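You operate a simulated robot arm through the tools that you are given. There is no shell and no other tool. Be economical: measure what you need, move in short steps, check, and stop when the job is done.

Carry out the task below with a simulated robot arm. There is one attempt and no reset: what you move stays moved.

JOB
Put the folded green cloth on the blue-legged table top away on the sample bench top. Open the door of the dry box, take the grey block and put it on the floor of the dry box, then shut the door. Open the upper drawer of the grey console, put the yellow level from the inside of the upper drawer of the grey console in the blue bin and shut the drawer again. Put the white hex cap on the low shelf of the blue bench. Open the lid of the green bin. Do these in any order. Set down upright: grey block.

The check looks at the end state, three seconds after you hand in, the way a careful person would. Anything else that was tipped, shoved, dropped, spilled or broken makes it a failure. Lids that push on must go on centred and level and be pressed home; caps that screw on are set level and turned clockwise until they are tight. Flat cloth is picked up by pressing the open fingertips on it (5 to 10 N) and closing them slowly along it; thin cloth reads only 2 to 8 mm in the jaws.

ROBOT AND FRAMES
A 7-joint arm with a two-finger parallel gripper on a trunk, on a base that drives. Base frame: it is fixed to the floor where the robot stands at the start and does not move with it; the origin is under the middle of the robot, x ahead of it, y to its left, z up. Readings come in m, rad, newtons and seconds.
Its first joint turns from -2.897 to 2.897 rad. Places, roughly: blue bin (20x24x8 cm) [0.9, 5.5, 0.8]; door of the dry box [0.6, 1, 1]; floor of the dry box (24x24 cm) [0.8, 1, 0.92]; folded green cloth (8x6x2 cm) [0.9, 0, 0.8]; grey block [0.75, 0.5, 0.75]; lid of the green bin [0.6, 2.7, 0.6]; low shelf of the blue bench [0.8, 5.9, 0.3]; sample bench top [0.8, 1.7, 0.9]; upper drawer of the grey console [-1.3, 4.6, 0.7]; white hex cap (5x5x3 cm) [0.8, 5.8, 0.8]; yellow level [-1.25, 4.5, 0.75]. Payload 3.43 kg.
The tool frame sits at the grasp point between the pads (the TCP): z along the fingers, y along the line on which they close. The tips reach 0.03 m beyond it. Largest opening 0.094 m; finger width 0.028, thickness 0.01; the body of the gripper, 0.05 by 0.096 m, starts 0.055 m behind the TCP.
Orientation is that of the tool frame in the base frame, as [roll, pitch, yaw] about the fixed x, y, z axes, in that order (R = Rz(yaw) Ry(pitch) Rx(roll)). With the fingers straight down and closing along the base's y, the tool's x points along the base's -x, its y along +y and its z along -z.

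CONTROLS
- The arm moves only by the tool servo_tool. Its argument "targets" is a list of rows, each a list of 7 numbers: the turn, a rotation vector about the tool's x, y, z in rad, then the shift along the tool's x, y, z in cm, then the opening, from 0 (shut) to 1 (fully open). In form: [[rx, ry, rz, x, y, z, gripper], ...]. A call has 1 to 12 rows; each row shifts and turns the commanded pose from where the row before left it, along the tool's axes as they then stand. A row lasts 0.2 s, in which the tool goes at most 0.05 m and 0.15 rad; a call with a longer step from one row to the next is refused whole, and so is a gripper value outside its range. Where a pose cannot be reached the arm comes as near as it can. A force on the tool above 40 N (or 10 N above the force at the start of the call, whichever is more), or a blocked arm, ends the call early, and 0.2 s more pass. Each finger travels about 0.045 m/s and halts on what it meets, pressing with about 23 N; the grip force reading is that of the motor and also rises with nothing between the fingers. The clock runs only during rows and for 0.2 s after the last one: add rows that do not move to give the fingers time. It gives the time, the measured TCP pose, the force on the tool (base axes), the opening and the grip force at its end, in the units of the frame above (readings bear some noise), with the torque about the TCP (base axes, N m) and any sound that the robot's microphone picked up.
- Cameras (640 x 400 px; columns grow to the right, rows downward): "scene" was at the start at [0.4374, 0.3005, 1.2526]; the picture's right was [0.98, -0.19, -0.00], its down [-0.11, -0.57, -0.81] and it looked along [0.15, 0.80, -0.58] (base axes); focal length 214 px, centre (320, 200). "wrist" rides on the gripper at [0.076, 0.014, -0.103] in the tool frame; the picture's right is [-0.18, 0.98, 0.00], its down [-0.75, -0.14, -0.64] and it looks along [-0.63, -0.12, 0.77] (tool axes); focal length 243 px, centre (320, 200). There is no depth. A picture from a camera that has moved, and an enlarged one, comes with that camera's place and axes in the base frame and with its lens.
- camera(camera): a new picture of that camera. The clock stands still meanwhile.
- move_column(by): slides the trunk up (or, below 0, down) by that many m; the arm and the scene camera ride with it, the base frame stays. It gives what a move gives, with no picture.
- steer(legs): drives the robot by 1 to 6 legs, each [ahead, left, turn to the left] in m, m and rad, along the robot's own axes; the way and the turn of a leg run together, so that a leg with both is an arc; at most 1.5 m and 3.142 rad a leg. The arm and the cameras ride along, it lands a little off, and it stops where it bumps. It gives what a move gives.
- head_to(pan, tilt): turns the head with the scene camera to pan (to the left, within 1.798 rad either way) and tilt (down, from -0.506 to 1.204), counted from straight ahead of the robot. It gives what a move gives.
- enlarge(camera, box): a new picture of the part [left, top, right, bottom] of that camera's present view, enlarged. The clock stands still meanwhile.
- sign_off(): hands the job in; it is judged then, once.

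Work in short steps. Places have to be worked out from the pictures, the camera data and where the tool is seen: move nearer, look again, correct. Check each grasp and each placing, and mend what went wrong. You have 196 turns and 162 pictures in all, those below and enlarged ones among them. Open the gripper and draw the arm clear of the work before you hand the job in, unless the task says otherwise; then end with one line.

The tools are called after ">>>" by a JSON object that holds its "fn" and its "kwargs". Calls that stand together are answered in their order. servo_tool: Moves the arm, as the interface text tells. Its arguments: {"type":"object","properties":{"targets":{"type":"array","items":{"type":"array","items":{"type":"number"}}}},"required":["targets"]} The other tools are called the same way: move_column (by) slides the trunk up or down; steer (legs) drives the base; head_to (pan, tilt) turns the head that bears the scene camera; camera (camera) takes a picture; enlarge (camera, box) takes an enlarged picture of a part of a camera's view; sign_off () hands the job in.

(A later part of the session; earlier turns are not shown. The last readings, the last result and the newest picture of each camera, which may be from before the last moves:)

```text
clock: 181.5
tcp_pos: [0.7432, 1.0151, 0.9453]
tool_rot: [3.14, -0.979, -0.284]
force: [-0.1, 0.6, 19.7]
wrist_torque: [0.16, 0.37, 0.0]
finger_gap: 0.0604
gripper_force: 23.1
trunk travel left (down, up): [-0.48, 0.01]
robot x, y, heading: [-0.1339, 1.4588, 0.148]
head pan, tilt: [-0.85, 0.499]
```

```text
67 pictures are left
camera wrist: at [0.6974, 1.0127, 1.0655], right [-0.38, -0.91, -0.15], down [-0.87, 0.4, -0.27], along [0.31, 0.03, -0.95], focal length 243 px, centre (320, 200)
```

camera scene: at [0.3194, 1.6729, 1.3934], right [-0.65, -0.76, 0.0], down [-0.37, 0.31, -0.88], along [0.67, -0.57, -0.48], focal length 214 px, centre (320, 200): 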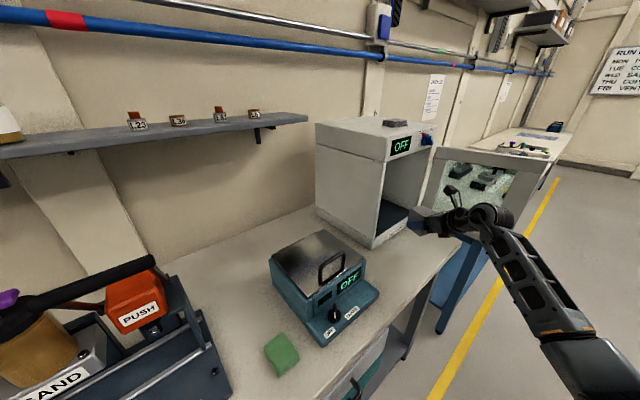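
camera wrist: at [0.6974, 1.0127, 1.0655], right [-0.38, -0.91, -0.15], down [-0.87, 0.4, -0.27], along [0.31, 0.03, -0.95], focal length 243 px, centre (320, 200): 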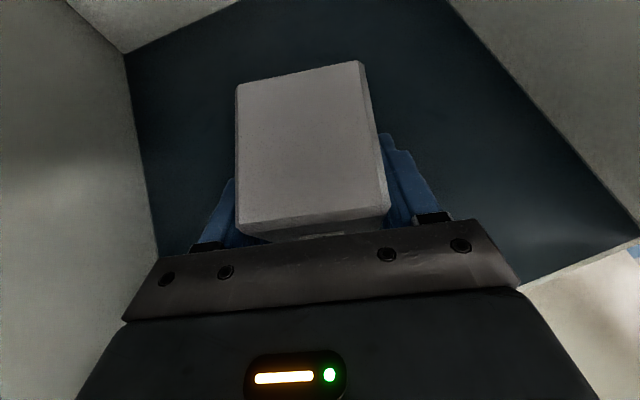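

Touchdown. I ease off 2 mm, open, and back out.

>>> {"fn": "servo_tool", "kwargs": {"targets": [[0, 0, 0, 0.15, 0, -0.1, 0], [0, 0, 0, 0, 0, 0, 0.75], [0, 0, 0, 0, 0, 0, 0.9], [0, 0, 0, 0, 0, 0, 1], [0, 0, 0, 0, 0, 0, 1], [0, 0, 0, 0, 0, 0, 1], [0, 0, 0, 0, 0, -2, 1], [0, 0, 0, 0, 0, -3, 1], [0, 0, 0, -1.6, 0.5, -2.5, 1], [0, 0, 0, -1.6, 0.5, -2.5, 1]]}}

>>> {"fn": "camera", "kwargs": {"camera": "wrist"}}

```text
clock: 183.7
tcp_pos: [0.643, 1.0336, 0.9721]
tool_rot: [-3.136, -0.971, -0.286]
force: [0.8, 0.3, -0.5]
wrist_torque: [0.0, 0.0, 0.01]
finger_gap: 0.094
gripper_force: 0.1
trunk travel left (down, up): [-0.48, 0.01]
robot x, y, heading: [-0.1337, 1.4607, 0.151]
head pan, tilt: [-0.85, 0.499]
```

```text
66 pictures are left
camera wrist: at [0.5978, 1.0319, 1.0926], right [-0.38, -0.91, -0.15], down [-0.88, 0.41, -0.26], along [0.3, 0.04, -0.95], focal length 243 px, centre (320, 200)
```

wrist: 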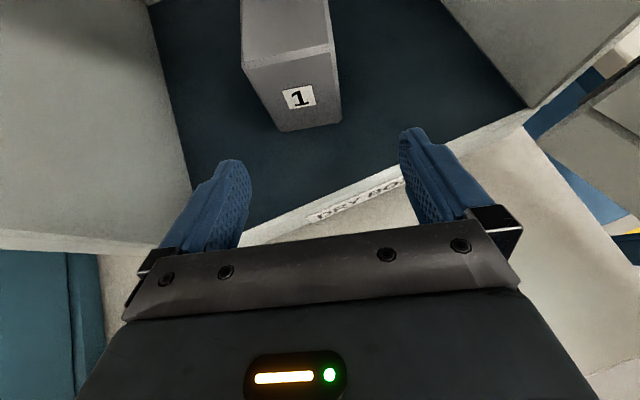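

Block "1" stands upright inside. I back the tool out of the box.

>>> {"fn": "servo_tool", "kwargs": {"targets": [[0, 0, 0, -1.33, 1.13, -3.74, 1], [0, 0, 0, -1.33, 1.13, -3.74, 1], [0, 0, 0, -1.33, 1.13, -3.74, 0.5], [0, 0, 0, -1.33, 1.13, -3.74, 0], [0, 0, 0, -1.33, 1.13, -3.74, 0]]}}

>>> {"fn": "camera", "kwargs": {"camera": "scene"}}

```text
clock: 184.9
tcp_pos: [0.4455, 1.0343, 1.0228]
tool_rot: [-3.141, -0.972, -0.286]
force: [0.3, 0.2, 0.3]
wrist_torque: [0.0, -0.02, -0.03]
finger_gap: 0.0246
gripper_force: 0.0
trunk travel left (down, up): [-0.48, 0.01]
robot x, y, heading: [-0.1351, 1.4566, 0.147]
head pan, tilt: [-0.85, 0.499]
```

```text
65 pictures are left
camera scene: at [0.3196, 1.673, 1.3934], right [-0.65, -0.76, 0.0], down [-0.37, 0.31, -0.88], along [0.67, -0.57, -0.48], focal length 214 px, centre (320, 200)
```

scene: 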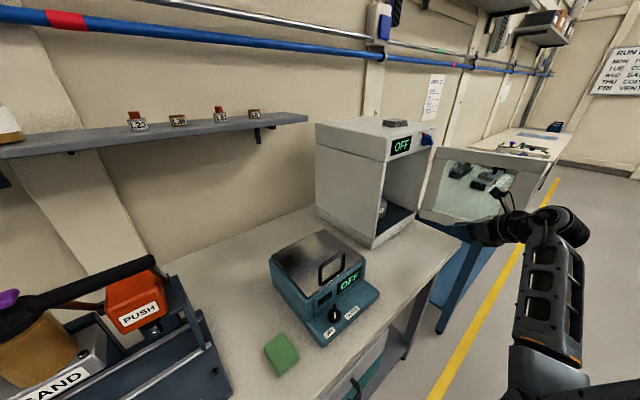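

The door's tip reaches x≈0.33. To shut it I go round: back off, turn right, drive south, and turn left so the arm is south of the door.

>>> {"fn": "steer", "kwargs": {"legs": [[-0.12, 0.06, 0], [0, 0, -1.0], [0.717, -0.683, 0], [0, 0, 1.65]]}}

>>> {"fn": "head_to", "kwargs": {"pan": -0.7, "tilt": 0.5}}

>>> {"fn": "camera", "kwargs": {"camera": "scene"}}

>>> {"fn": "camera", "kwargs": {"camera": "wrist"}}

```text
clock: 197.3
tcp_pos: [0.4252, 0.5278, 1.0226]
tool_rot: [-3.139, -0.974, 0.349]
force: [-0.6, 0.4, 0.5]
wrist_torque: [0.0, 0.0, 0.0]
finger_gap: 0.0
gripper_force: 22.7
trunk travel left (down, up): [-0.48, 0.01]
robot x, y, heading: [-0.2937, 0.5246, 0.783]
head pan, tilt: [-0.85, 0.499]
```

```text
clock: 198.0
tcp_pos: [0.4252, 0.5267, 1.0226]
tool_rot: [-3.14, -0.976, 0.347]
force: [-0.2, 0.3, -0.5]
wrist_torque: [-0.01, 0.03, 0.0]
finger_gap: 0.0
gripper_force: 23.4
trunk travel left (down, up): [-0.48, 0.01]
robot x, y, heading: [-0.2907, 0.5205, 0.786]
head pan, tilt: [-0.7, 0.499]
```

```text
64 pictures are left
camera scene: at [-0.0567, 0.9801, 1.3934], right [0.08, -1.0, 0.0], down [-0.48, -0.04, -0.88], along [0.87, 0.07, -0.48], focal length 214 px, centre (320, 200)
```

scene: 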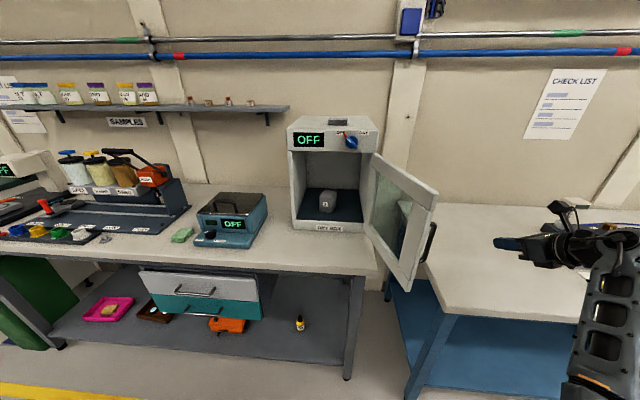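

```text
63 pictures are left
camera wrist: at [0.3907, 0.4982, 1.1435], right [0.24, -0.96, -0.15], down [-0.95, -0.19, -0.26], along [0.22, 0.21, -0.95], focal length 243 px, centre (320, 200)
```

wrist: 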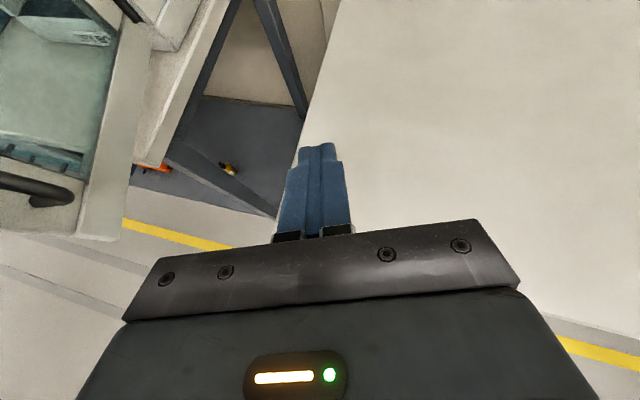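

I turn the tool to point north-east and bring the fingertips near the door's bottom rail on its outer side.

>>> {"fn": "servo_tool", "kwargs": {"targets": [[0.1075, 0, -0.073, 0, 0, 0, 0], [0.1075, 0, -0.073, 0, 0, 0, 0], [0.1075, 0, -0.073, 0, 0, 0, 0], [0.1075, 0, -0.073, 0, 0, 0, 0], [0.1075, 0, -0.073, 0, 0, 0, 0], [0, 0, 0, 0.87, -1.78, 2.99, 0], [0, 0, 0, 0.87, -1.78, 2.99, 0], [0, 0, 0, 0.87, -1.78, 2.99, 0], [0, 0, 0, 0.87, -1.78, 2.99, 0], [0, 0, 0, 0.87, -1.78, 2.99, 0]]}}

>>> {"fn": "camera", "kwargs": {"camera": "scene"}}

>>> {"fn": "camera", "kwargs": {"camera": "wrist"}}

```text
clock: 200.2
tcp_pos: [0.4289, 0.6979, 0.9731]
tool_rot: [-3.138, -0.973, 0.996]
force: [0.9, -0.4, -0.4]
wrist_torque: [-0.01, 0.0, 0.01]
finger_gap: 0.0001
gripper_force: 23.2
trunk travel left (down, up): [-0.48, 0.01]
robot x, y, heading: [-0.2945, 0.5214, 0.78]
head pan, tilt: [-0.7, 0.499]
```

```text
62 pictures are left
camera scene: at [-0.0564, 0.9798, 1.3935], right [0.08, -1.0, 0.0], down [-0.48, -0.04, -0.88], along [0.87, 0.07, -0.48], focal length 214 px, centre (320, 200)
```

scene: 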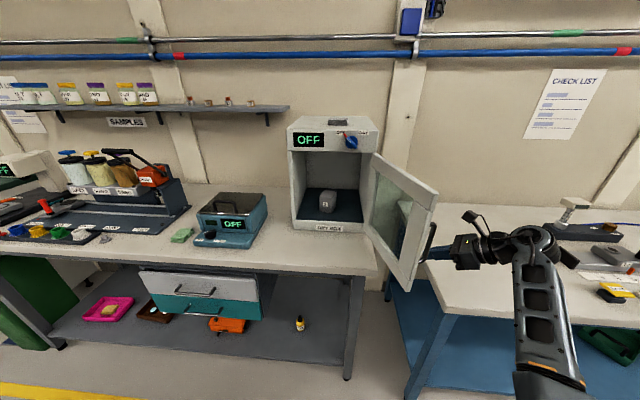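

```text
61 pictures are left
camera wrist: at [0.4177, 0.6541, 1.0933], right [0.77, -0.62, -0.15], down [-0.64, -0.73, -0.26], along [0.05, 0.3, -0.95], focal length 243 px, centre (320, 200)
```

wrist: 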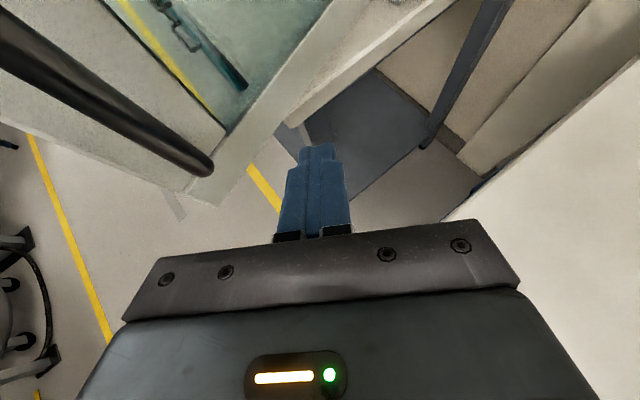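

Fingertips face the bottom rail. I push north.

>>> {"fn": "servo_tool", "kwargs": {"targets": [[0, 0, 0, 1.3, -1.49, 1.91, 0], [0, 0, 0, 1.3, -1.49, 1.91, 0], [0, 0, 0, 1.3, -1.49, 1.91, 0], [0, 0, 0, 1.3, -1.49, 1.91, 0], [0, 0, 0, 1.3, -1.49, 1.91, 0], [0, 0, 0, 1.3, -1.49, 1.91, 0], [0, 0, 0, 1.3, -1.49, 1.91, 0], [0, 0, 0, 1.3, -1.49, 1.91, 0]]}}

>>> {"fn": "camera", "kwargs": {"camera": "scene"}}

>>> {"fn": "camera", "kwargs": {"camera": "wrist"}}

```text
clock: 202.0
tcp_pos: [0.43, 0.9163, 0.9739]
tool_rot: [-3.138, -0.974, 0.995]
force: [-0.4, -0.1, -0.3]
wrist_torque: [-0.01, -0.03, 0.02]
finger_gap: 0.0001
gripper_force: 22.9
trunk travel left (down, up): [-0.48, 0.01]
robot x, y, heading: [-0.2953, 0.5225, 0.782]
head pan, tilt: [-0.7, 0.499]
```

```text
60 pictures are left
camera scene: at [-0.0566, 0.98, 1.3935], right [0.08, -1.0, 0.0], down [-0.48, -0.04, -0.88], along [0.87, 0.07, -0.48], focal length 214 px, centre (320, 200)
```

scene: 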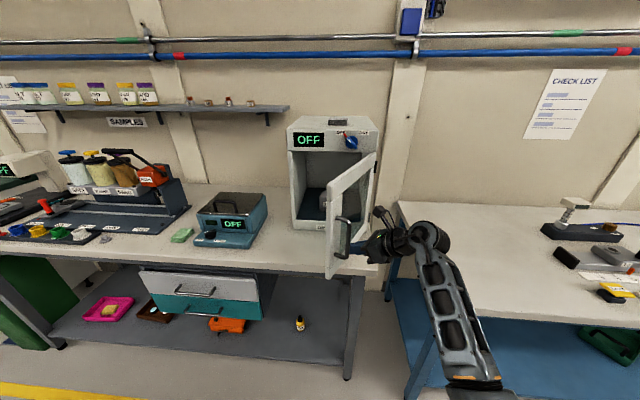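

```text
59 pictures are left
camera wrist: at [0.4191, 0.8728, 1.0952], right [0.77, -0.62, -0.15], down [-0.64, -0.73, -0.26], along [0.05, 0.3, -0.95], focal length 243 px, centre (320, 200)
```

wrist: 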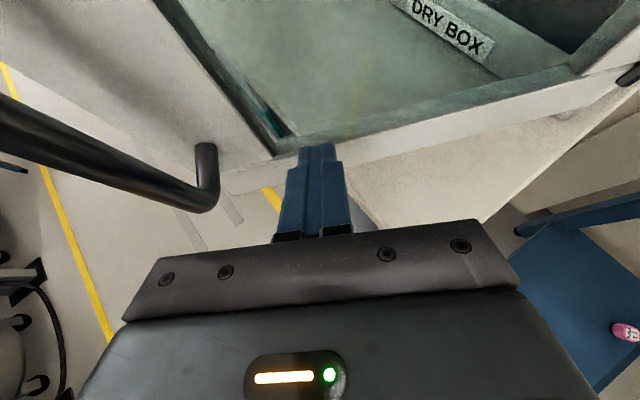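

Closing well. I follow the arc on toward shut.

>>> {"fn": "servo_tool", "kwargs": {"targets": [[0, 0, 0, 1.58, 0, 2.33, 0], [0, 0, 0, 1.58, 0, 2.33, 0], [0, 0, 0, 1.58, 0, 2.33, 0], [0, 0, 0, 1.58, 0, 2.33, 0], [0, 0, 0, 1.24, 0.96, 1.82, 0], [0, 0, 0, 1.24, 0.96, 1.82, 0], [0, 0, 0, 1.24, 0.96, 1.82, 0]]}}

>>> {"fn": "camera", "kwargs": {"camera": "scene"}}

>>> {"fn": "camera", "kwargs": {"camera": "wrist"}}

```text
clock: 203.6
tcp_pos: [0.5504, 1.0533, 0.9725]
tool_rot: [-3.135, -0.975, 0.995]
force: [0.3, -0.2, 0.5]
wrist_torque: [-0.03, 0.04, 0.03]
finger_gap: 0.0
gripper_force: 22.9
trunk travel left (down, up): [-0.48, 0.01]
robot x, y, heading: [-0.2948, 0.5197, 0.784]
head pan, tilt: [-0.7, 0.499]
```

```text
58 pictures are left
camera scene: at [-0.0569, 0.9801, 1.3934], right [0.08, -1.0, 0.0], down [-0.48, -0.04, -0.88], along [0.87, 0.07, -0.48], focal length 214 px, centre (320, 200)
```

scene: 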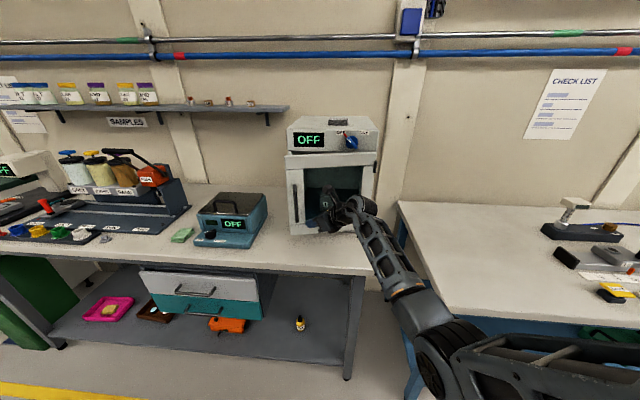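

```text
57 pictures are left
camera wrist: at [0.5402, 1.0101, 1.0936], right [0.77, -0.62, -0.15], down [-0.64, -0.73, -0.26], along [0.05, 0.3, -0.95], focal length 243 px, centre (320, 200)
```

wrist: 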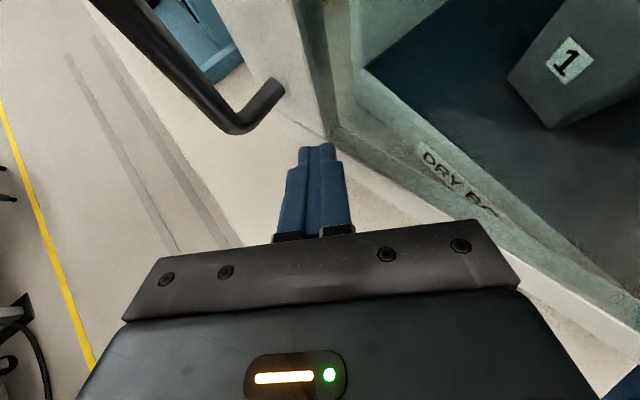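

Nearly shut; I press it home along +x.

>>> {"fn": "servo_tool", "kwargs": {"targets": [[0, 0, 0, 0.3, 0.84, 0.45, 0], [0, 0, 0, 0.3, 0.84, 0.45, 0], [0, 0, 0, 0.3, 0.84, 0.45, 0], [0, 0, 0, 0.3, 0.84, 0.45, 0], [0, 0, 0, 0.3, 0.84, 0.45, 0], [0, 0, 0, 0.3, 0.84, 0.45, 0], [0, 0, 0, 0.3, 0.84, 0.45, 0], [0, 0, 0, 0.3, 0.84, 0.45, 0]]}}

>>> {"fn": "enlarge", "kwargs": {"camera": "scene", "box": [260, 100, 420, 250]}}

```text
clock: 205.2
tcp_pos: [0.6095, 1.0545, 0.9738]
tool_rot: [-3.129, -0.971, 0.994]
force: [-28.0, -15.5, 14.5]
wrist_torque: [0.17, -0.47, -0.18]
finger_gap: 0.0001
gripper_force: 23.0
trunk travel left (down, up): [-0.48, 0.01]
robot x, y, heading: [-0.2929, 0.5237, 0.782]
head pan, tilt: [-0.7, 0.499]
stopped in row 7: the force on the tool passed its limit at 62 N (the readings are from after the stop); the commanded pose is now the measured one
```

```text
2.67 times, centred on (340, 175) of scene
camera zoom: at [-0.0586, 0.9793, 1.3942], right [0.08, -1.0, 0.0], down [-0.48, -0.04, -0.88], along [0.88, 0.07, -0.48], focal length 572 px, centre (267, 267)
```

zoom: 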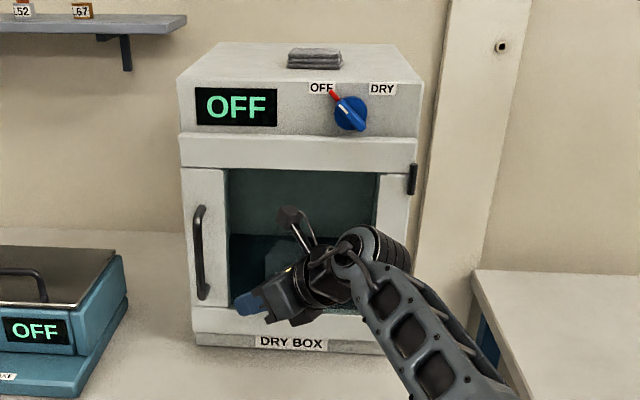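

Shut. I draw the arm back and verify the door.

>>> {"fn": "servo_tool", "kwargs": {"targets": [[0, 0, 0, -0.3, -2.5, -1.77, 0], [0, 0, 0, -0.3, -2.5, -1.77, 0], [0, 0, 0, -0.3, -2.5, -1.77, 0], [0, 0, 0, -0.3, -2.5, -2.5, 0], [0, 0, 0, -1, -2, -3.5, 0], [0, 0, 0, -1, 0, -4, 0], [0, 0, 0, -1, 0, -4, 0]]}}

>>> {"fn": "camera", "kwargs": {"camera": "scene"}}

```text
clock: 206.8
tcp_pos: [0.4144, 0.9609, 1.046]
tool_rot: [-3.131, -0.966, 0.998]
force: [0.7, 0.2, -0.4]
wrist_torque: [-0.01, 0.0, -0.01]
finger_gap: 0.0002
gripper_force: 22.5
trunk travel left (down, up): [-0.48, 0.01]
robot x, y, heading: [-0.2941, 0.5244, 0.785]
head pan, tilt: [-0.7, 0.499]
```

```text
55 pictures are left
camera scene: at [-0.0569, 0.9804, 1.3933], right [0.08, -1.0, 0.0], down [-0.48, -0.04, -0.88], along [0.87, 0.07, -0.48], focal length 214 px, centre (320, 200)
```

scene: 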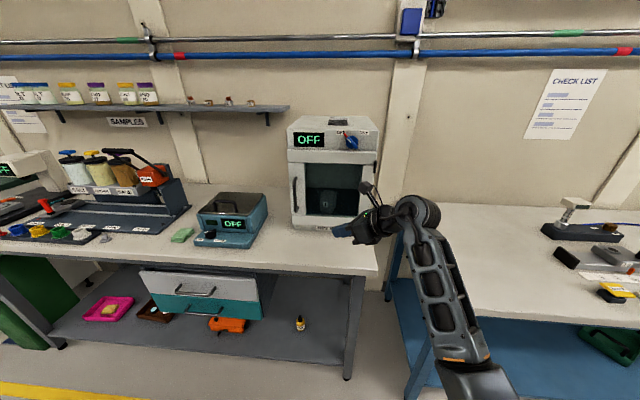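

Dry box done. Next the green bin at y≈2.7: I turn left to tuck the arm over the aisle and drive north.

>>> {"fn": "steer", "kwargs": {"legs": [[0, 0, 0.5], [1.44, 0.38, 0]]}}

>>> {"fn": "head_to", "kwargs": {"pan": -0.9, "tilt": 0.6}}

>>> {"fn": "camera", "kwargs": {"camera": "scene"}}

```text
clock: 215.7
tcp_pos: [0.1741, 2.7604, 1.0464]
tool_rot: [-3.127, -0.965, 1.49]
force: [-0.1, 0.6, -0.1]
wrist_torque: [0.0, 0.01, -0.01]
finger_gap: 0.0
gripper_force: 23.1
trunk travel left (down, up): [-0.48, 0.01]
robot x, y, heading: [-0.2413, 2.0383, 1.277]
head pan, tilt: [-0.7, 0.499]
```

```text
clock: 216.4
tcp_pos: [0.173, 2.7614, 1.0451]
tool_rot: [-3.127, -0.97, 1.489]
force: [0.2, -0.6, -0.9]
wrist_torque: [0.03, -0.01, 0.01]
finger_gap: 0.0001
gripper_force: 22.8
trunk travel left (down, up): [-0.48, 0.01]
robot x, y, heading: [-0.2436, 2.0421, 1.274]
head pan, tilt: [-0.901, 0.6]
```

```text
54 pictures are left
camera scene: at [-0.2458, 2.5383, 1.3844], right [0.37, -0.93, 0.0], down [-0.53, -0.21, -0.83], along [0.77, 0.3, -0.56], focal length 214 px, centre (320, 200)
```

scene: 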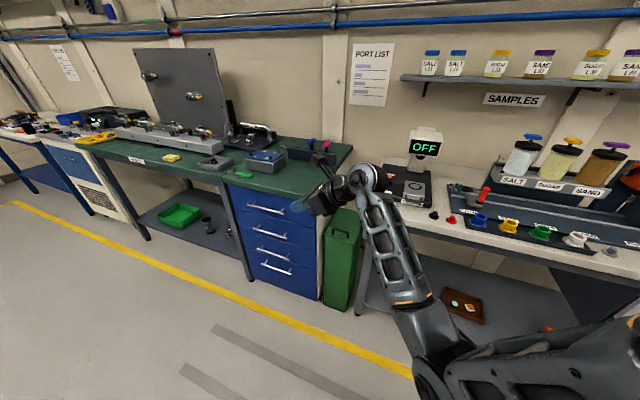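

The green bin stands between the cabinet and the sample bench. Zoom on its lid.

>>> {"fn": "enlarge", "kwargs": {"camera": "scene", "box": [300, 190, 400, 320]}}

```text
3.08 times, centred on (350, 255) of scene
camera zoom: at [-0.2458, 2.5383, 1.3844], right [0.37, -0.93, 0.0], down [-0.53, -0.21, -0.83], along [0.77, 0.3, -0.56], focal length 660 px, centre (228, 31)
```

zoom: 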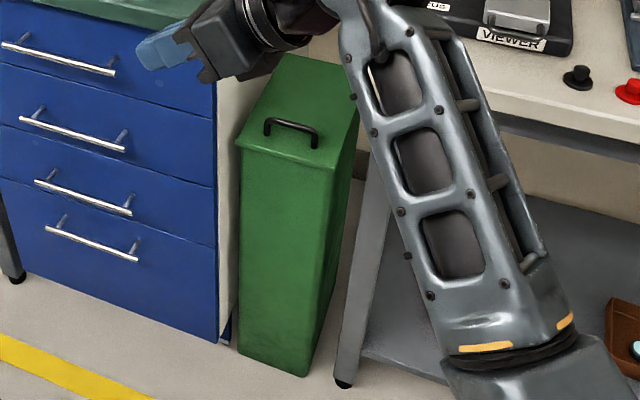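

Handle of the lid is near (0.565, 2.74, 0.63), bar along y, hinge at the back. I bring the tool vertical, then reposition the robot to the north so the elbow stays over the aisle.

>>> {"fn": "servo_tool", "kwargs": {"targets": [[0, -0.139, 0, 0, 0, 0, 0], [0, -0.139, 0, 0, 0, 0, 0], [0, -0.139, 0, 0, 0, 0, 0], [0, -0.139, 0, 0, 0, 0, 0], [0, -0.139, 0, 0, 0, 0, 0], [0, -0.139, 0, 0, 0, 0, 0], [0, -0.139, 0, 0, 0, 0, 0], [0, 0, 0, 0, 0, -4, 0], [0, 0, 0, 0, 0, -4, 0], [0, 0, 0, 0, 0, -4, 0]]}}

>>> {"fn": "steer", "kwargs": {"legs": [[0.968, 0.254, 0], [0, 0, -1.48]]}}

>>> {"fn": "head_to", "kwargs": {"pan": -0.5, "tilt": 0.7}}

>>> {"fn": "camera", "kwargs": {"camera": "scene"}}

```text
clock: 218.6
tcp_pos: [0.1743, 2.7627, 1.1651]
tool_rot: [-3.132, 0.005, 1.501]
force: [-0.2, -0.2, 1.1]
wrist_torque: [-0.04, -0.02, 0.01]
finger_gap: 0.0001
gripper_force: 23.1
trunk travel left (down, up): [-0.48, 0.01]
robot x, y, heading: [-0.2437, 2.0413, 1.278]
head pan, tilt: [-0.901, 0.6]
```

```text
clock: 227.5
tcp_pos: [0.5249, 2.6509, 1.1651]
tool_rot: [-3.135, 0.003, -0.021]
force: [-0.4, 0.1, 0.0]
wrist_torque: [0.0, 0.0, -0.02]
finger_gap: 0.0
gripper_force: 22.9
trunk travel left (down, up): [-0.48, 0.01]
robot x, y, heading: [-0.2143, 3.031, -0.239]
head pan, tilt: [-0.901, 0.6]
```

```text
clock: 228.3
tcp_pos: [0.5257, 2.6511, 1.1646]
tool_rot: [-3.135, 0.003, -0.021]
force: [-0.4, -0.2, -0.4]
wrist_torque: [-0.01, -0.01, -0.03]
finger_gap: 0.0
gripper_force: 23.0
trunk travel left (down, up): [-0.48, 0.01]
robot x, y, heading: [-0.2186, 3.0298, -0.238]
head pan, tilt: [-0.499, 0.7]
```

```text
52 pictures are left
camera scene: at [0.3039, 3.0793, 1.3757], right [-0.68, -0.74, 0.0], down [-0.47, 0.44, -0.77], along [0.56, -0.52, -0.64], focal length 214 px, centre (320, 200)
```

scene: 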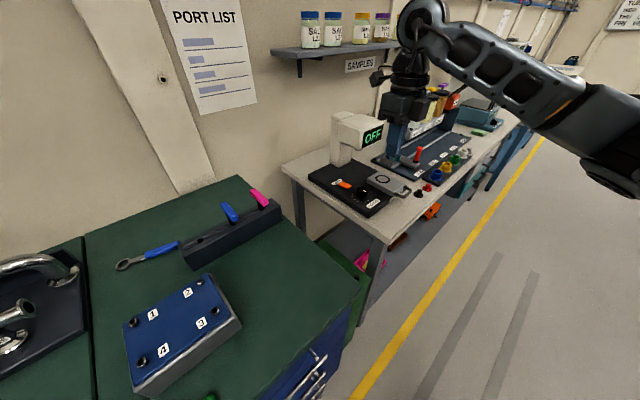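

I rotate the tool so the fingers close along x and look down with the wrist camera.

>>> {"fn": "servo_tool", "kwargs": {"targets": [[0, 0, -0.145, 0, 0, 0, 1], [0, 0, -0.145, 0, 0, 0, 1], [0, 0, -0.145, 0, 0, 0, 1], [0, 0, -0.145, 0, 0, 0, 1], [0, 0, -0.145, 0, 0, 0, 1], [0, 0, -0.145, 0, 0, 0, 1], [0, 0, -0.145, 0, 0, 0, 1], [0, 0, -0.145, 0, 0, 0, 1], [0, 0, -0.145, 0, 0, 0, 1], [0, 0, -0.145, 0, 0, 0, 1], [0, 0, -0.142, 0, 0, 0, 1], [0, 0, 0, 4.5, 1.5, 0, 1]]}}

>>> {"fn": "servo_tool", "kwargs": {"targets": [[0, 0, 0, 4.5, 0, 0, 1], [0, 0, 0, 0, 0, 2, 1], [0, 0, 0, 0, 0, 2, 1]]}}

>>> {"fn": "camera", "kwargs": {"camera": "wrist"}}

```text
clock: 230.9
tcp_pos: [0.5393, 2.6975, 1.163]
tool_rot: [-3.137, -0.008, 1.573]
force: [0.0, -1.2, 0.2]
wrist_torque: [0.04, -0.05, -0.02]
finger_gap: 0.094
gripper_force: 0.0
trunk travel left (down, up): [-0.48, 0.01]
robot x, y, heading: [-0.2188, 3.0313, -0.243]
head pan, tilt: [-0.499, 0.7]
```

```text
clock: 231.8
tcp_pos: [0.5409, 2.7427, 1.1246]
tool_rot: [-3.138, -0.007, 1.574]
force: [-0.5, -0.6, 0.2]
wrist_torque: [0.01, 0.03, 0.0]
finger_gap: 0.094
gripper_force: 0.0
trunk travel left (down, up): [-0.48, 0.01]
robot x, y, heading: [-0.2213, 3.0268, -0.245]
head pan, tilt: [-0.499, 0.7]
```

```text
51 pictures are left
camera wrist: at [0.5554, 2.818, 1.2274], right [0.98, -0.18, 0.0], down [-0.14, -0.76, 0.64], along [-0.12, -0.63, -0.77], focal length 243 px, centre (320, 200)
```

wrist: 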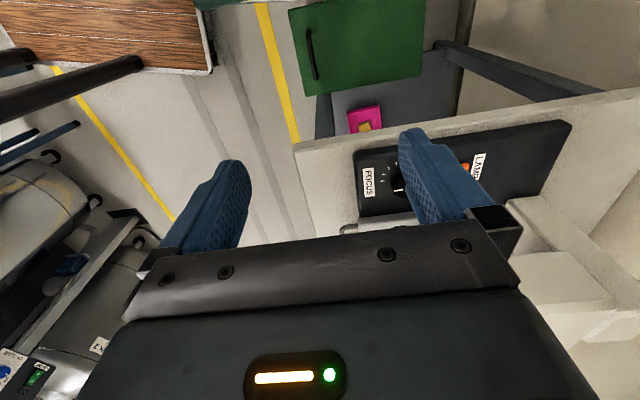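

Bar is at about (0.522, 2.73, 0.667), hinge near x=0.76. I shift the robot north so that the forearm comes from the aisle, then move the tool back over the handle.

>>> {"fn": "steer", "kwargs": {"legs": [[-0.007, 0.277, 0]]}}

>>> {"fn": "servo_tool", "kwargs": {"targets": [[0, 0, 0, -3.5, -1, 0, 1], [0, 0, 0, -3.5, -1, 0, 1], [0, 0, 0, -3.5, -1, 0, 1], [0, 0, 0, -3.5, -1, 0, 1], [0, 0, 0, -3.5, -1, 0, 1], [0, 0, 0, -3.5, -1, 0, 1], [0, 0, 0, -3.5, -1, 0, 1], [0, 0, 0, -3.5, -1, 0, 1], [0, 0, 0, 0, 0, 0, 1]]}}

>>> {"fn": "camera", "kwargs": {"camera": "scene"}}

```text
clock: 233.7
tcp_pos: [0.6011, 3.0167, 1.1253]
tool_rot: [-3.138, -0.006, 1.573]
force: [-0.1, -0.4, -0.2]
wrist_torque: [0.03, 0.0, 0.02]
finger_gap: 0.094
gripper_force: 0.1
trunk travel left (down, up): [-0.48, 0.01]
robot x, y, heading: [-0.1617, 3.3032, -0.242]
head pan, tilt: [-0.499, 0.7]
```

```text
clock: 235.7
tcp_pos: [0.5208, 2.7334, 1.1253]
tool_rot: [-3.138, -0.007, 1.573]
force: [-0.5, 0.4, 0.1]
wrist_torque: [0.02, -0.03, -0.01]
finger_gap: 0.0938
gripper_force: 0.1
trunk travel left (down, up): [-0.48, 0.01]
robot x, y, heading: [-0.154, 3.3056, -0.244]
head pan, tilt: [-0.499, 0.7]
```

```text
50 pictures are left
camera scene: at [0.3644, 3.3523, 1.3757], right [-0.68, -0.74, 0.0], down [-0.47, 0.44, -0.76], along [0.56, -0.52, -0.64], focal length 214 px, centre (320, 200)
```

scene: 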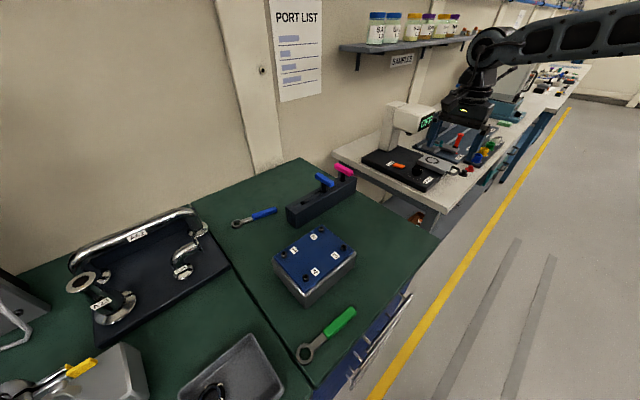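

The gap between the benches is too narrow for a vertical gripper with its camera. Instead I pitch the tool to point along +x, 20° down, with the fingers closing vertically, to grip the bar from the front and swing up with the lid.

>>> {"fn": "servo_tool", "kwargs": {"targets": [[0, 0, 0, 0, -4, 0, 1], [0, 0, 0, 0, -4, 0, 1], [-0.1356, 0, 0, 0, 0, 0, 1], [-0.1356, 0, 0, 0, 0, 0, 1], [-0.1356, 0, 0, 0, 0, 0, 1], [-0.1356, 0, 0, 0, 0, 0, 1], [-0.1356, 0, 0, 0, 0, 0, 1], [-0.1356, 0, 0, 0, 0, 0, 1], [-0.1356, 0, 0, 0, 0, 0, 1], [-0.1356, 0, 0, 0, 0, 0, 1], [-0.1356, 0, 0, 0, 0, 0, 1]]}}

>>> {"fn": "camera", "kwargs": {"camera": "wrist"}}

```text
clock: 238.1
tcp_pos: [0.4423, 2.7359, 1.1232]
tool_rot: [1.923, -0.007, 1.573]
force: [0.5, 0.7, 0.7]
wrist_torque: [0.0, -0.01, 0.02]
finger_gap: 0.0939
gripper_force: 0.0
trunk travel left (down, up): [-0.48, 0.01]
robot x, y, heading: [-0.1584, 3.3039, -0.242]
head pan, tilt: [-0.499, 0.7]
```

```text
49 pictures are left
camera wrist: at [0.3508, 2.811, 1.1723], right [0.34, -0.19, 0.92], down [-0.65, -0.75, 0.08], along [0.68, -0.63, -0.38], focal length 243 px, centre (320, 200)
```

wrist: 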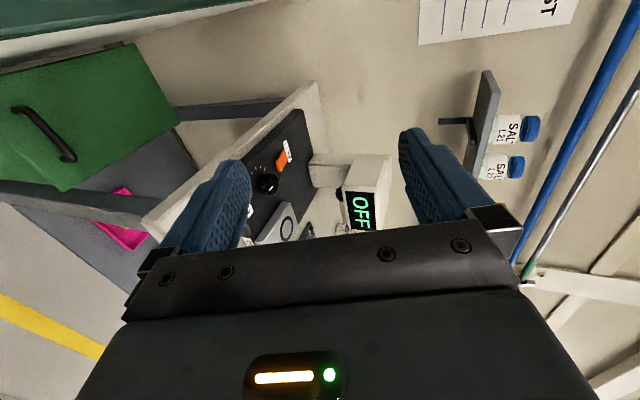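

Orientation is good; bar confirmed at (0.519, 2.69–2.776, 0.665). I lower the trunk 25 cm, then the arm.

>>> {"fn": "move_column", "kwargs": {"by": -0.25}}

>>> {"fn": "servo_tool", "kwargs": {"targets": [[0, 0, 0, -2, 0, 0, 1], [0, 0, 0, 0, -3.5, 1.27, 1], [0, 0, 0, 0, -3.5, 1.27, 1], [0, 0, 0, 0, -3.5, 1.27, 1], [0, 0, 0, 0, -3.5, 1.27, 1], [0, 0, 0, 0, 0, -2, 1], [0, 0, 0, 0, -2.5, 0.9, 1], [0, 0, 0, 0, 0, 0, 1]]}}

>>> {"fn": "camera", "kwargs": {"camera": "wrist"}}

>>> {"fn": "camera", "kwargs": {"camera": "scene"}}

```text
clock: 240.7
tcp_pos: [0.4415, 2.7358, 0.8728]
tool_rot: [1.925, -0.005, 1.575]
force: [1.7, -0.1, -0.8]
wrist_torque: [-0.03, 0.0, 0.01]
finger_gap: 0.094
gripper_force: 0.0
trunk travel left (down, up): [-0.23, 0.26]
robot x, y, heading: [-0.1606, 3.3015, -0.242]
head pan, tilt: [-0.499, 0.7]
```

```text
clock: 242.5
tcp_pos: [0.4228, 2.718, 0.7019]
tool_rot: [1.926, -0.008, 1.573]
force: [-0.3, 0.6, 0.1]
wrist_torque: [0.02, 0.01, 0.02]
finger_gap: 0.0939
gripper_force: 0.0
trunk travel left (down, up): [-0.23, 0.26]
robot x, y, heading: [-0.159, 3.3019, -0.241]
head pan, tilt: [-0.499, 0.7]
```

```text
48 pictures are left
camera wrist: at [0.3311, 2.7936, 0.7513], right [0.34, -0.19, 0.92], down [-0.65, -0.76, 0.08], along [0.68, -0.63, -0.38], focal length 243 px, centre (320, 200)
```

wrist: 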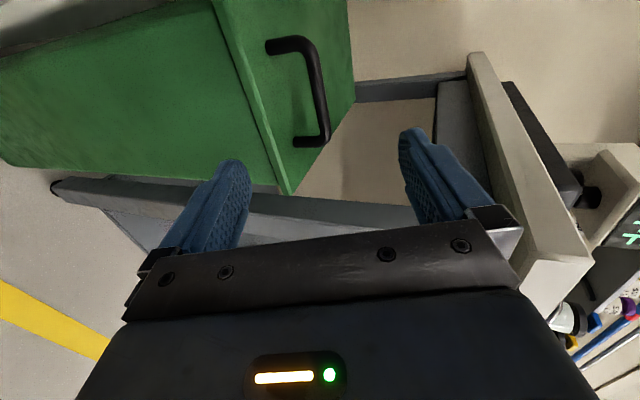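

```text
47 pictures are left
camera scene: at [0.3644, 3.3524, 1.1257], right [-0.68, -0.74, 0.0], down [-0.47, 0.44, -0.76], along [0.56, -0.52, -0.64], focal length 214 px, centre (320, 200)
```

scene: 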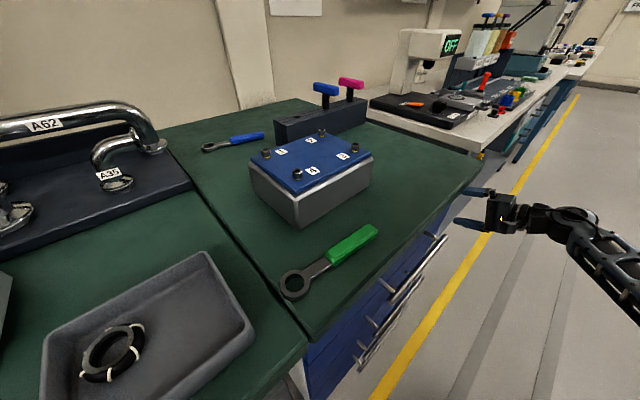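

Very clear: bar centre z≈0.668, lid top ≈0.635. I flatten the tilt to ~9°, narrow the opening to 26 mm, align, and advance.

>>> {"fn": "servo_tool", "kwargs": {"targets": [[-0.1, 0, 0, 0, 0, 0, 0.6], [-0.1, 0, 0, 0, 0, 0, 0.3], [0, 0, 0, -0.6, -1.85, 0, 0.28], [0, 0, 0, 0, 0, 2, 0.28], [0, 0, 0, 0, 0, 2, 0.28], [0, 0, 0, 0, 0, 0, 0.28], [0, 0, 0, 0, 0, 0, 0.28]]}}

>>> {"fn": "camera", "kwargs": {"camera": "wrist"}}

```text
clock: 244.1
tcp_pos: [0.4732, 2.7125, 0.7136]
tool_rot: [1.724, -0.008, 1.572]
force: [0.2, -0.6, 0.4]
wrist_torque: [-0.03, 0.03, -0.04]
finger_gap: 0.0264
gripper_force: 0.0
out of reach, approached as far as the arm can: row 2, 3
trunk travel left (down, up): [-0.23, 0.26]
robot x, y, heading: [-0.1577, 3.3027, -0.24]
head pan, tilt: [-0.499, 0.7]
```

```text
46 pictures are left
camera wrist: at [0.3737, 2.788, 0.7443], right [0.15, -0.19, 0.97], down [-0.65, -0.75, -0.05], along [0.74, -0.63, -0.24], focal length 243 px, centre (320, 200)
```

wrist: 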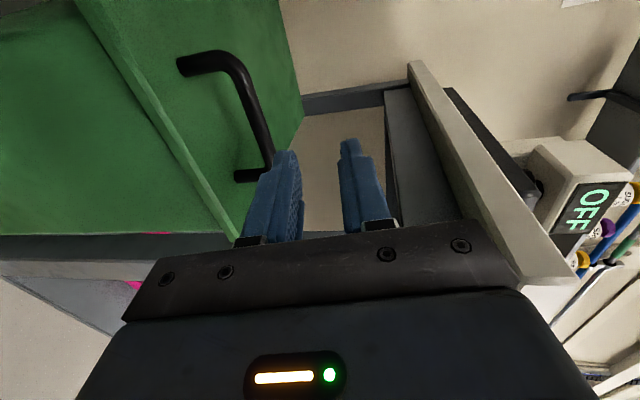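

The arm is at its lower limit; I lower the trunk another 38 mm, staying just short of the bar.

>>> {"fn": "move_column", "kwargs": {"by": -0.038}}

>>> {"fn": "camera", "kwargs": {"camera": "wrist"}}

```text
clock: 244.9
tcp_pos: [0.4727, 2.7122, 0.6747]
tool_rot: [1.725, -0.006, 1.572]
force: [0.3, 0.1, 0.8]
wrist_torque: [0.02, 0.01, 0.05]
finger_gap: 0.0262
gripper_force: 0.0
trunk travel left (down, up): [-0.192, 0.298]
robot x, y, heading: [-0.1567, 3.3017, -0.245]
head pan, tilt: [-0.499, 0.7]
```

```text
45 pictures are left
camera wrist: at [0.3737, 2.7879, 0.7063], right [0.15, -0.19, 0.97], down [-0.66, -0.75, -0.05], along [0.74, -0.63, -0.24], focal length 243 px, centre (320, 200)
```

wrist: 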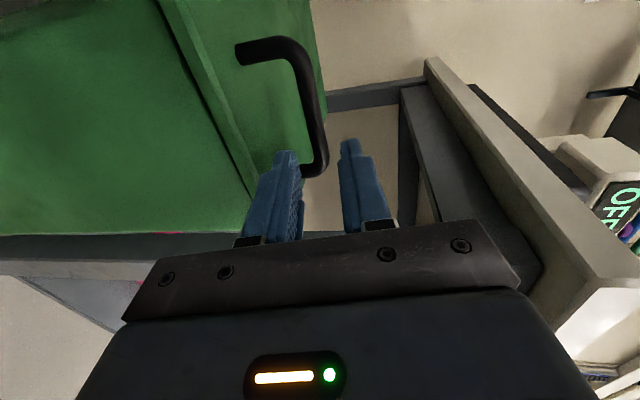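

The bar is centred between the fingers vertically. I shift 1 cm north away from the post and advance slowly.

>>> {"fn": "servo_tool", "kwargs": {"targets": [[0, 0, 0, 1.0, 0, 0, 0.28], [0, 0, 0, 0, 0, 1.2, 0.28], [0, 0, 0, 0, 0, 1.2, 0.28], [0, 0, 0, 0, 0, 1.0, 0.28], [0, 0, 0, 0, 0, 0, 0.28]]}}

>>> {"fn": "camera", "kwargs": {"camera": "wrist"}}

```text
clock: 246.1
tcp_pos: [0.5064, 2.7217, 0.6712]
tool_rot: [1.724, -0.006, 1.571]
force: [-0.4, 0.1, 0.9]
wrist_torque: [0.0, -0.01, -0.04]
finger_gap: 0.0263
gripper_force: 0.1
trunk travel left (down, up): [-0.192, 0.298]
robot x, y, heading: [-0.1601, 3.301, -0.241]
head pan, tilt: [-0.499, 0.7]
```

```text
44 pictures are left
camera wrist: at [0.4067, 2.7971, 0.7018], right [0.15, -0.19, 0.97], down [-0.66, -0.75, -0.05], along [0.74, -0.63, -0.24], focal length 243 px, centre (320, 200)
```

wrist: 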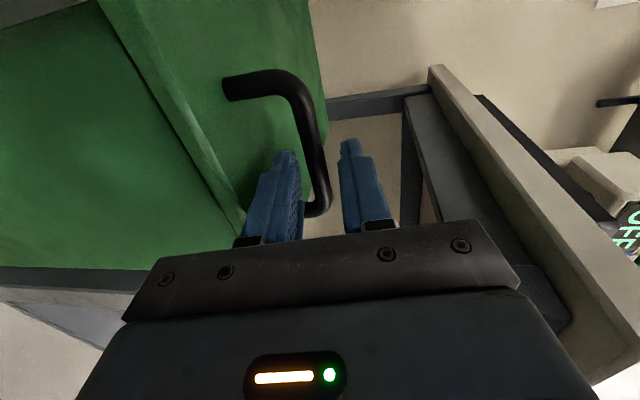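

Bar is between the fingers, no contact. Close.

>>> {"fn": "servo_tool", "kwargs": {"targets": [[0, 0, 0, 0, 0, 0, 0.15], [0, 0, 0, 0, 0, 0, 0.05], [0, 0, 0, 0, 0, 0, 0], [0, 0, 0, 0, 0, 0, 0]]}}

```text
clock: 247.1
tcp_pos: [0.5054, 2.7226, 0.6706]
tool_rot: [1.726, -0.006, 1.573]
force: [1.3, -2.2, -0.9]
wrist_torque: [-1.29, 0.05, 0.08]
finger_gap: 0.0107
gripper_force: 44.1
trunk travel left (down, up): [-0.192, 0.298]
robot x, y, heading: [-0.1605, 3.3019, -0.243]
head pan, tilt: [-0.499, 0.7]
```

Gripped (11 mm bar). I lift the lid along its hinge arc, rotating the tool with it.

>>> {"fn": "servo_tool", "kwargs": {"targets": [[0.07, 0, 0, 0, 1.8, 0.13, 0], [0.07, 0, 0, 0, 1.8, 0.13, 0], [0.07, 0, 0, 0, 1.8, 0.13, 0], [0.07, 0, 0, 0, 1.8, 0.13, 0], [0.07, 0, 0, 0, 1.8, 0.13, 0], [0, 0, 0, 0, 0, 0, 0]]}}

>>> {"fn": "camera", "kwargs": {"camera": "wrist"}}

```text
clock: 248.5
tcp_pos: [0.5392, 2.7212, 0.7542]
tool_rot: [2.076, -0.005, 1.569]
force: [4.5, -23.1, -3.5]
wrist_torque: [-1.6, 0.0, -0.34]
finger_gap: 0.0107
gripper_force: 43.9
trunk travel left (down, up): [-0.192, 0.298]
robot x, y, heading: [-0.1574, 3.3016, -0.243]
head pan, tilt: [-0.499, 0.7]
```

```text
43 pictures are left
camera wrist: at [0.4554, 2.7972, 0.817], right [0.48, -0.19, 0.86], down [-0.63, -0.75, 0.18], along [0.61, -0.63, -0.48], focal length 243 px, centre (320, 200)
```

wrist: 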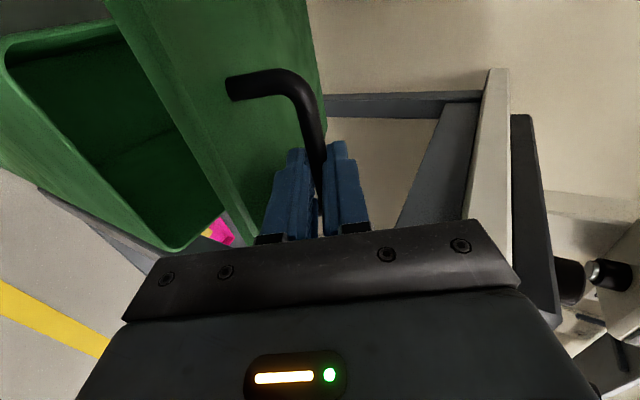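

The lid rises, but a side force of -23 N suggests the camera touches the cabinet edge. I loosen slightly, slide 1 cm south along the bar, and re-grip.

>>> {"fn": "servo_tool", "kwargs": {"targets": [[0, 0, 0, 0, 0, 0, 0.16], [0, 0, 0, 0, 0, 0, 0.17], [0, 0, 0, -0.6, 0, 0, 0.17], [0, 0, 0, -0.4, 0, 0, 0.17], [0, 0, 0, 0, 0, 0, 0], [0, 0, 0, 0, 0, 0, 0], [0, 0, 0, 0, 0, 0, 0]]}}

```text
clock: 250.1
tcp_pos: [0.5382, 2.7129, 0.754]
tool_rot: [2.074, -0.01, 1.575]
force: [-2.9, 9.8, 0.2]
wrist_torque: [0.37, 0.0, 0.13]
finger_gap: 0.0132
gripper_force: 44.9
trunk travel left (down, up): [-0.192, 0.298]
robot x, y, heading: [-0.1561, 3.3013, -0.243]
head pan, tilt: [-0.499, 0.7]
```

Side load is now small. Continue the arc.

>>> {"fn": "servo_tool", "kwargs": {"targets": [[0.07, 0, 0, 0, 1.8, 0.13, 0], [0.07, 0, 0, 0, 1.8, 0.13, 0], [0.07, 0, 0, 0, 1.8, 0.13, 0], [0.07, 0, 0, 0, 1.8, 0.13, 0], [0.07, 0, 0, 0, 1.8, 0.13, 0], [0.07, 0, 0, 0, 1.8, 0.13, 0], [0, 0, 0, 0, 0, 0, 0]]}}

>>> {"fn": "camera", "kwargs": {"camera": "wrist"}}

```text
clock: 251.7
tcp_pos: [0.611, 2.7128, 0.8317]
tool_rot: [2.495, -0.007, 1.573]
force: [11.0, 5.4, -16.8]
wrist_torque: [0.46, 0.0, -0.03]
finger_gap: 0.0129
gripper_force: 44.8
trunk travel left (down, up): [-0.192, 0.298]
robot x, y, heading: [-0.1601, 3.3032, -0.241]
head pan, tilt: [-0.499, 0.7]
```

```text
42 pictures are left
camera wrist: at [0.5616, 2.7881, 0.9227], right [0.79, -0.19, 0.59], down [-0.5, -0.76, 0.42], along [0.37, -0.62, -0.69], focal length 243 px, centre (320, 200)
```

wrist: 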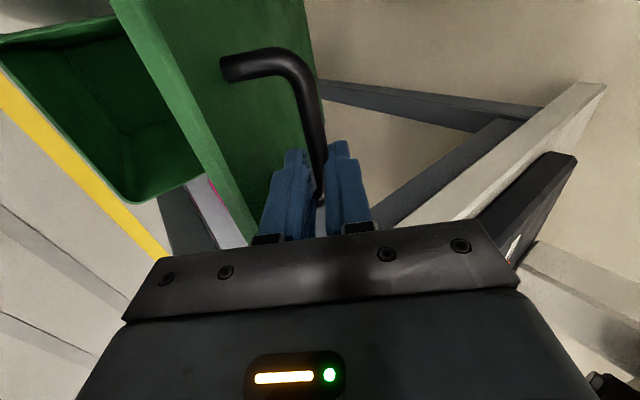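

Load points toward the hinge, so I tighten the radius slightly and continue.

>>> {"fn": "servo_tool", "kwargs": {"targets": [[0.07, 0, 0, 0, 1.75, 0.5, 0], [0.07, 0, 0, 0, 1.75, 0.25, 0], [0.07, 0, 0, 0, 1.75, 0.2, 0], [0.07, 0, 0, 0, 1.75, 0.2, 0], [0.07, 0, 0, 0, 1.75, 0.2, 0], [0.07, 0, 0, 0, 1.75, 0.2, 0], [0.07, 0, 0, 0, 1.75, 0.2, 0], [0, 0, 0, 0, 0, 0, 0]]}}

```text
clock: 253.5
tcp_pos: [0.73, 2.716, 0.871]
tool_rot: [2.981, -0.01, 1.579]
force: [-1.4, 28.4, 21.0]
wrist_torque: [1.23, -0.21, 0.46]
finger_gap: 0.0106
gripper_force: 43.8
trunk travel left (down, up): [-0.192, 0.298]
robot x, y, heading: [-0.1601, 3.304, -0.237]
head pan, tilt: [-0.499, 0.7]
```

About 72° open. I relax the radius and side load and continue past vertical.

>>> {"fn": "servo_tool", "kwargs": {"targets": [[0.07, 0, 0, 0.4, 1.7, -0.3, 0], [0.07, 0, 0, 0.2, 1.75, 0.0, 0], [0.07, 0, 0, 0, 1.75, 0.15, 0], [0.07, 0, 0, 0, 1.75, 0.15, 0], [0.07, 0, 0, 0, 1.75, 0.15, 0], [0, 0, 0, 0, 0, 0, 0]]}}

>>> {"fn": "camera", "kwargs": {"camera": "wrist"}}

```text
clock: 254.4
tcp_pos: [0.7249, 2.749, 0.8743]
tool_rot: [-3.101, -0.001, 1.567]
force: [-0.2, -7.8, -8.4]
wrist_torque: [0.42, 0.09, 1.31]
finger_gap: 0.0104
gripper_force: 44.4
out of reach, approached as far as the arm can: row 1, 2, 3, 4
trunk travel left (down, up): [-0.192, 0.298]
robot x, y, heading: [-0.1551, 3.3021, -0.24]
head pan, tilt: [-0.499, 0.7]
stopped in row 4: the force on the tool passed its limit at 59 N (the readings are from after the stop); the commanded pose is now the measured one
```

```text
41 pictures are left
camera wrist: at [0.7425, 2.8243, 0.9763], right [0.98, -0.19, -0.04], down [-0.12, -0.75, 0.65], along [-0.15, -0.63, -0.76], focal length 243 px, centre (320, 200)
```

wrist: 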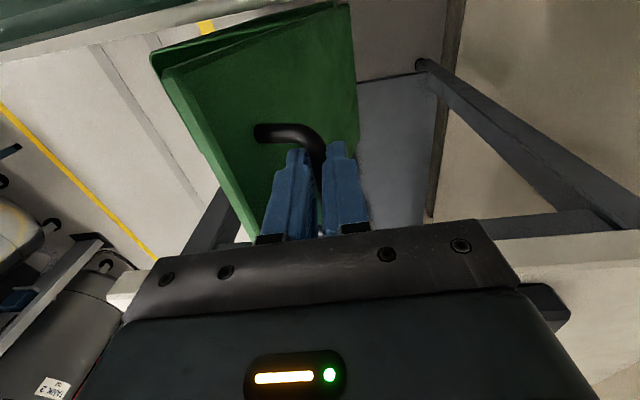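

The arm is at its reach limit with the lid at ~75°. The bar's remaining motion is nearly pure +x, so I move the base forward a little while holding.

>>> {"fn": "head_to", "kwargs": {"pan": -1.2, "tilt": 0.6}}

>>> {"fn": "steer", "kwargs": {"legs": [[0.058, 0.0, 0]]}}

>>> {"fn": "camera", "kwargs": {"camera": "scene"}}

```text
clock: 255.4
tcp_pos: [0.7256, 2.7481, 0.8735]
tool_rot: [-3.101, -0.001, 1.567]
force: [1.5, -11.6, -14.5]
wrist_torque: [-0.21, 0.02, 1.33]
finger_gap: 0.0105
gripper_force: 44.7
trunk travel left (down, up): [-0.192, 0.298]
robot x, y, heading: [-0.1602, 3.3026, -0.245]
head pan, tilt: [-1.201, 0.6]
```

```text
clock: 256.4
tcp_pos: [0.7844, 2.7392, 0.8758]
tool_rot: [-3.103, -0.001, 1.568]
force: [-0.3, 34.3, -3.3]
wrist_torque: [0.82, 0.02, 1.24]
finger_gap: 0.0105
gripper_force: 44.1
trunk travel left (down, up): [-0.192, 0.298]
robot x, y, heading: [-0.1022, 3.2868, -0.243]
head pan, tilt: [-1.201, 0.6]
```

```text
40 pictures are left
camera scene: at [0.3704, 3.3083, 1.0963], right [-0.99, -0.13, 0.0], down [-0.07, 0.56, -0.83], along [0.1, -0.82, -0.56], focal length 214 px, centre (320, 200)
```

scene: 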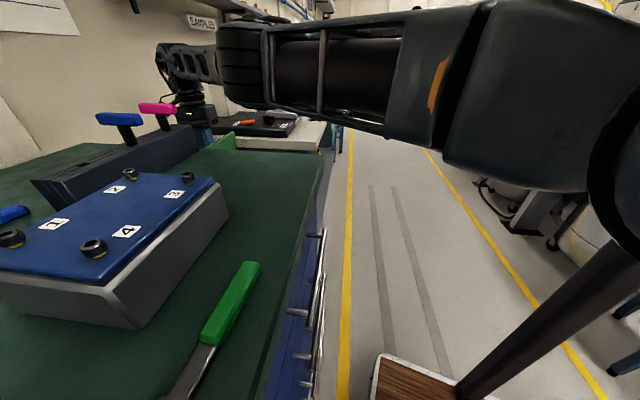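

The lid is near 90°. A little more forward.

>>> {"fn": "steer", "kwargs": {"legs": [[0.05, 0.022, 0]]}}

>>> {"fn": "camera", "kwargs": {"camera": "wrist"}}

```text
clock: 257.3
tcp_pos: [0.8408, 2.751, 0.8784]
tool_rot: [-3.106, -0.004, 1.576]
force: [0.1, -0.7, -0.7]
wrist_torque: [0.03, 0.02, 0.01]
finger_gap: 0.0
gripper_force: 33.1
trunk travel left (down, up): [-0.192, 0.298]
robot x, y, heading: [-0.0445, 3.294, -0.242]
head pan, tilt: [-1.201, 0.6]
```

```text
39 pictures are left
camera wrist: at [0.8583, 2.8259, 0.9811], right [0.98, -0.18, -0.03], down [-0.12, -0.76, 0.64], along [-0.14, -0.63, -0.77], focal length 243 px, centre (320, 200)
```

wrist: 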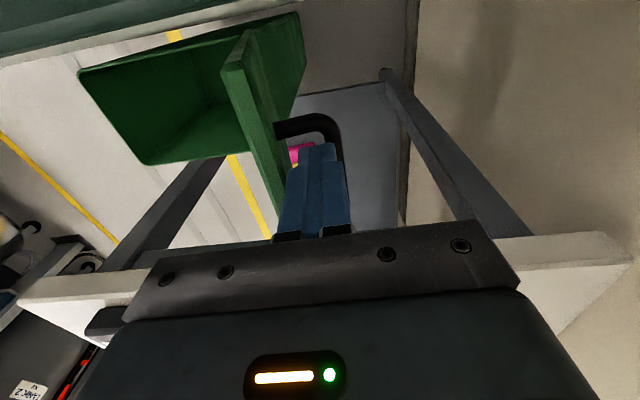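

The grip slipped off the bar, with the lid about vertical. I rise carefully and look.

>>> {"fn": "servo_tool", "kwargs": {"targets": [[0, 0, 0, 0, 0, -1, 0], [0, 0, 0, 0, 0, -2, 0], [0, 0, 0, 0, 0, -3, 0], [0, 0, 0, 0, 0, -4, 0], [0, 0, 0, 0, 0, -4, 0]]}}

>>> {"fn": "camera", "kwargs": {"camera": "wrist"}}

```text
clock: 258.5
tcp_pos: [0.8275, 2.759, 1.018]
tool_rot: [-3.109, -0.004, 1.572]
force: [0.0, -1.2, 0.2]
wrist_torque: [0.1, -0.04, -0.02]
finger_gap: 0.0
gripper_force: 33.4
out of reach, approached as far as the arm can: row 3, 4, 5
trunk travel left (down, up): [-0.192, 0.298]
robot x, y, heading: [-0.0452, 3.2998, -0.243]
head pan, tilt: [-1.201, 0.6]
```

```text
38 pictures are left
camera wrist: at [0.8452, 2.8351, 1.1198], right [0.98, -0.18, -0.03], down [-0.12, -0.76, 0.64], along [-0.14, -0.63, -0.77], focal length 243 px, centre (320, 200)
```

wrist: 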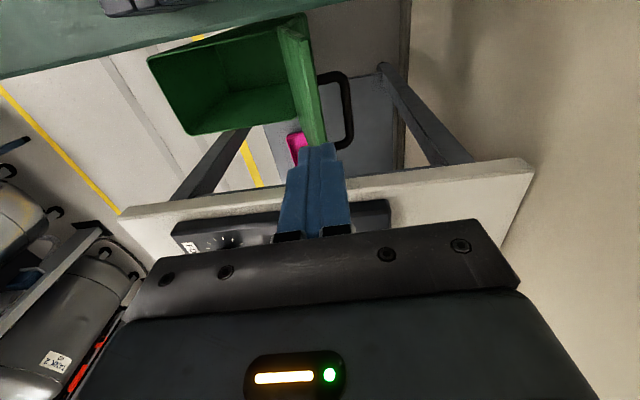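

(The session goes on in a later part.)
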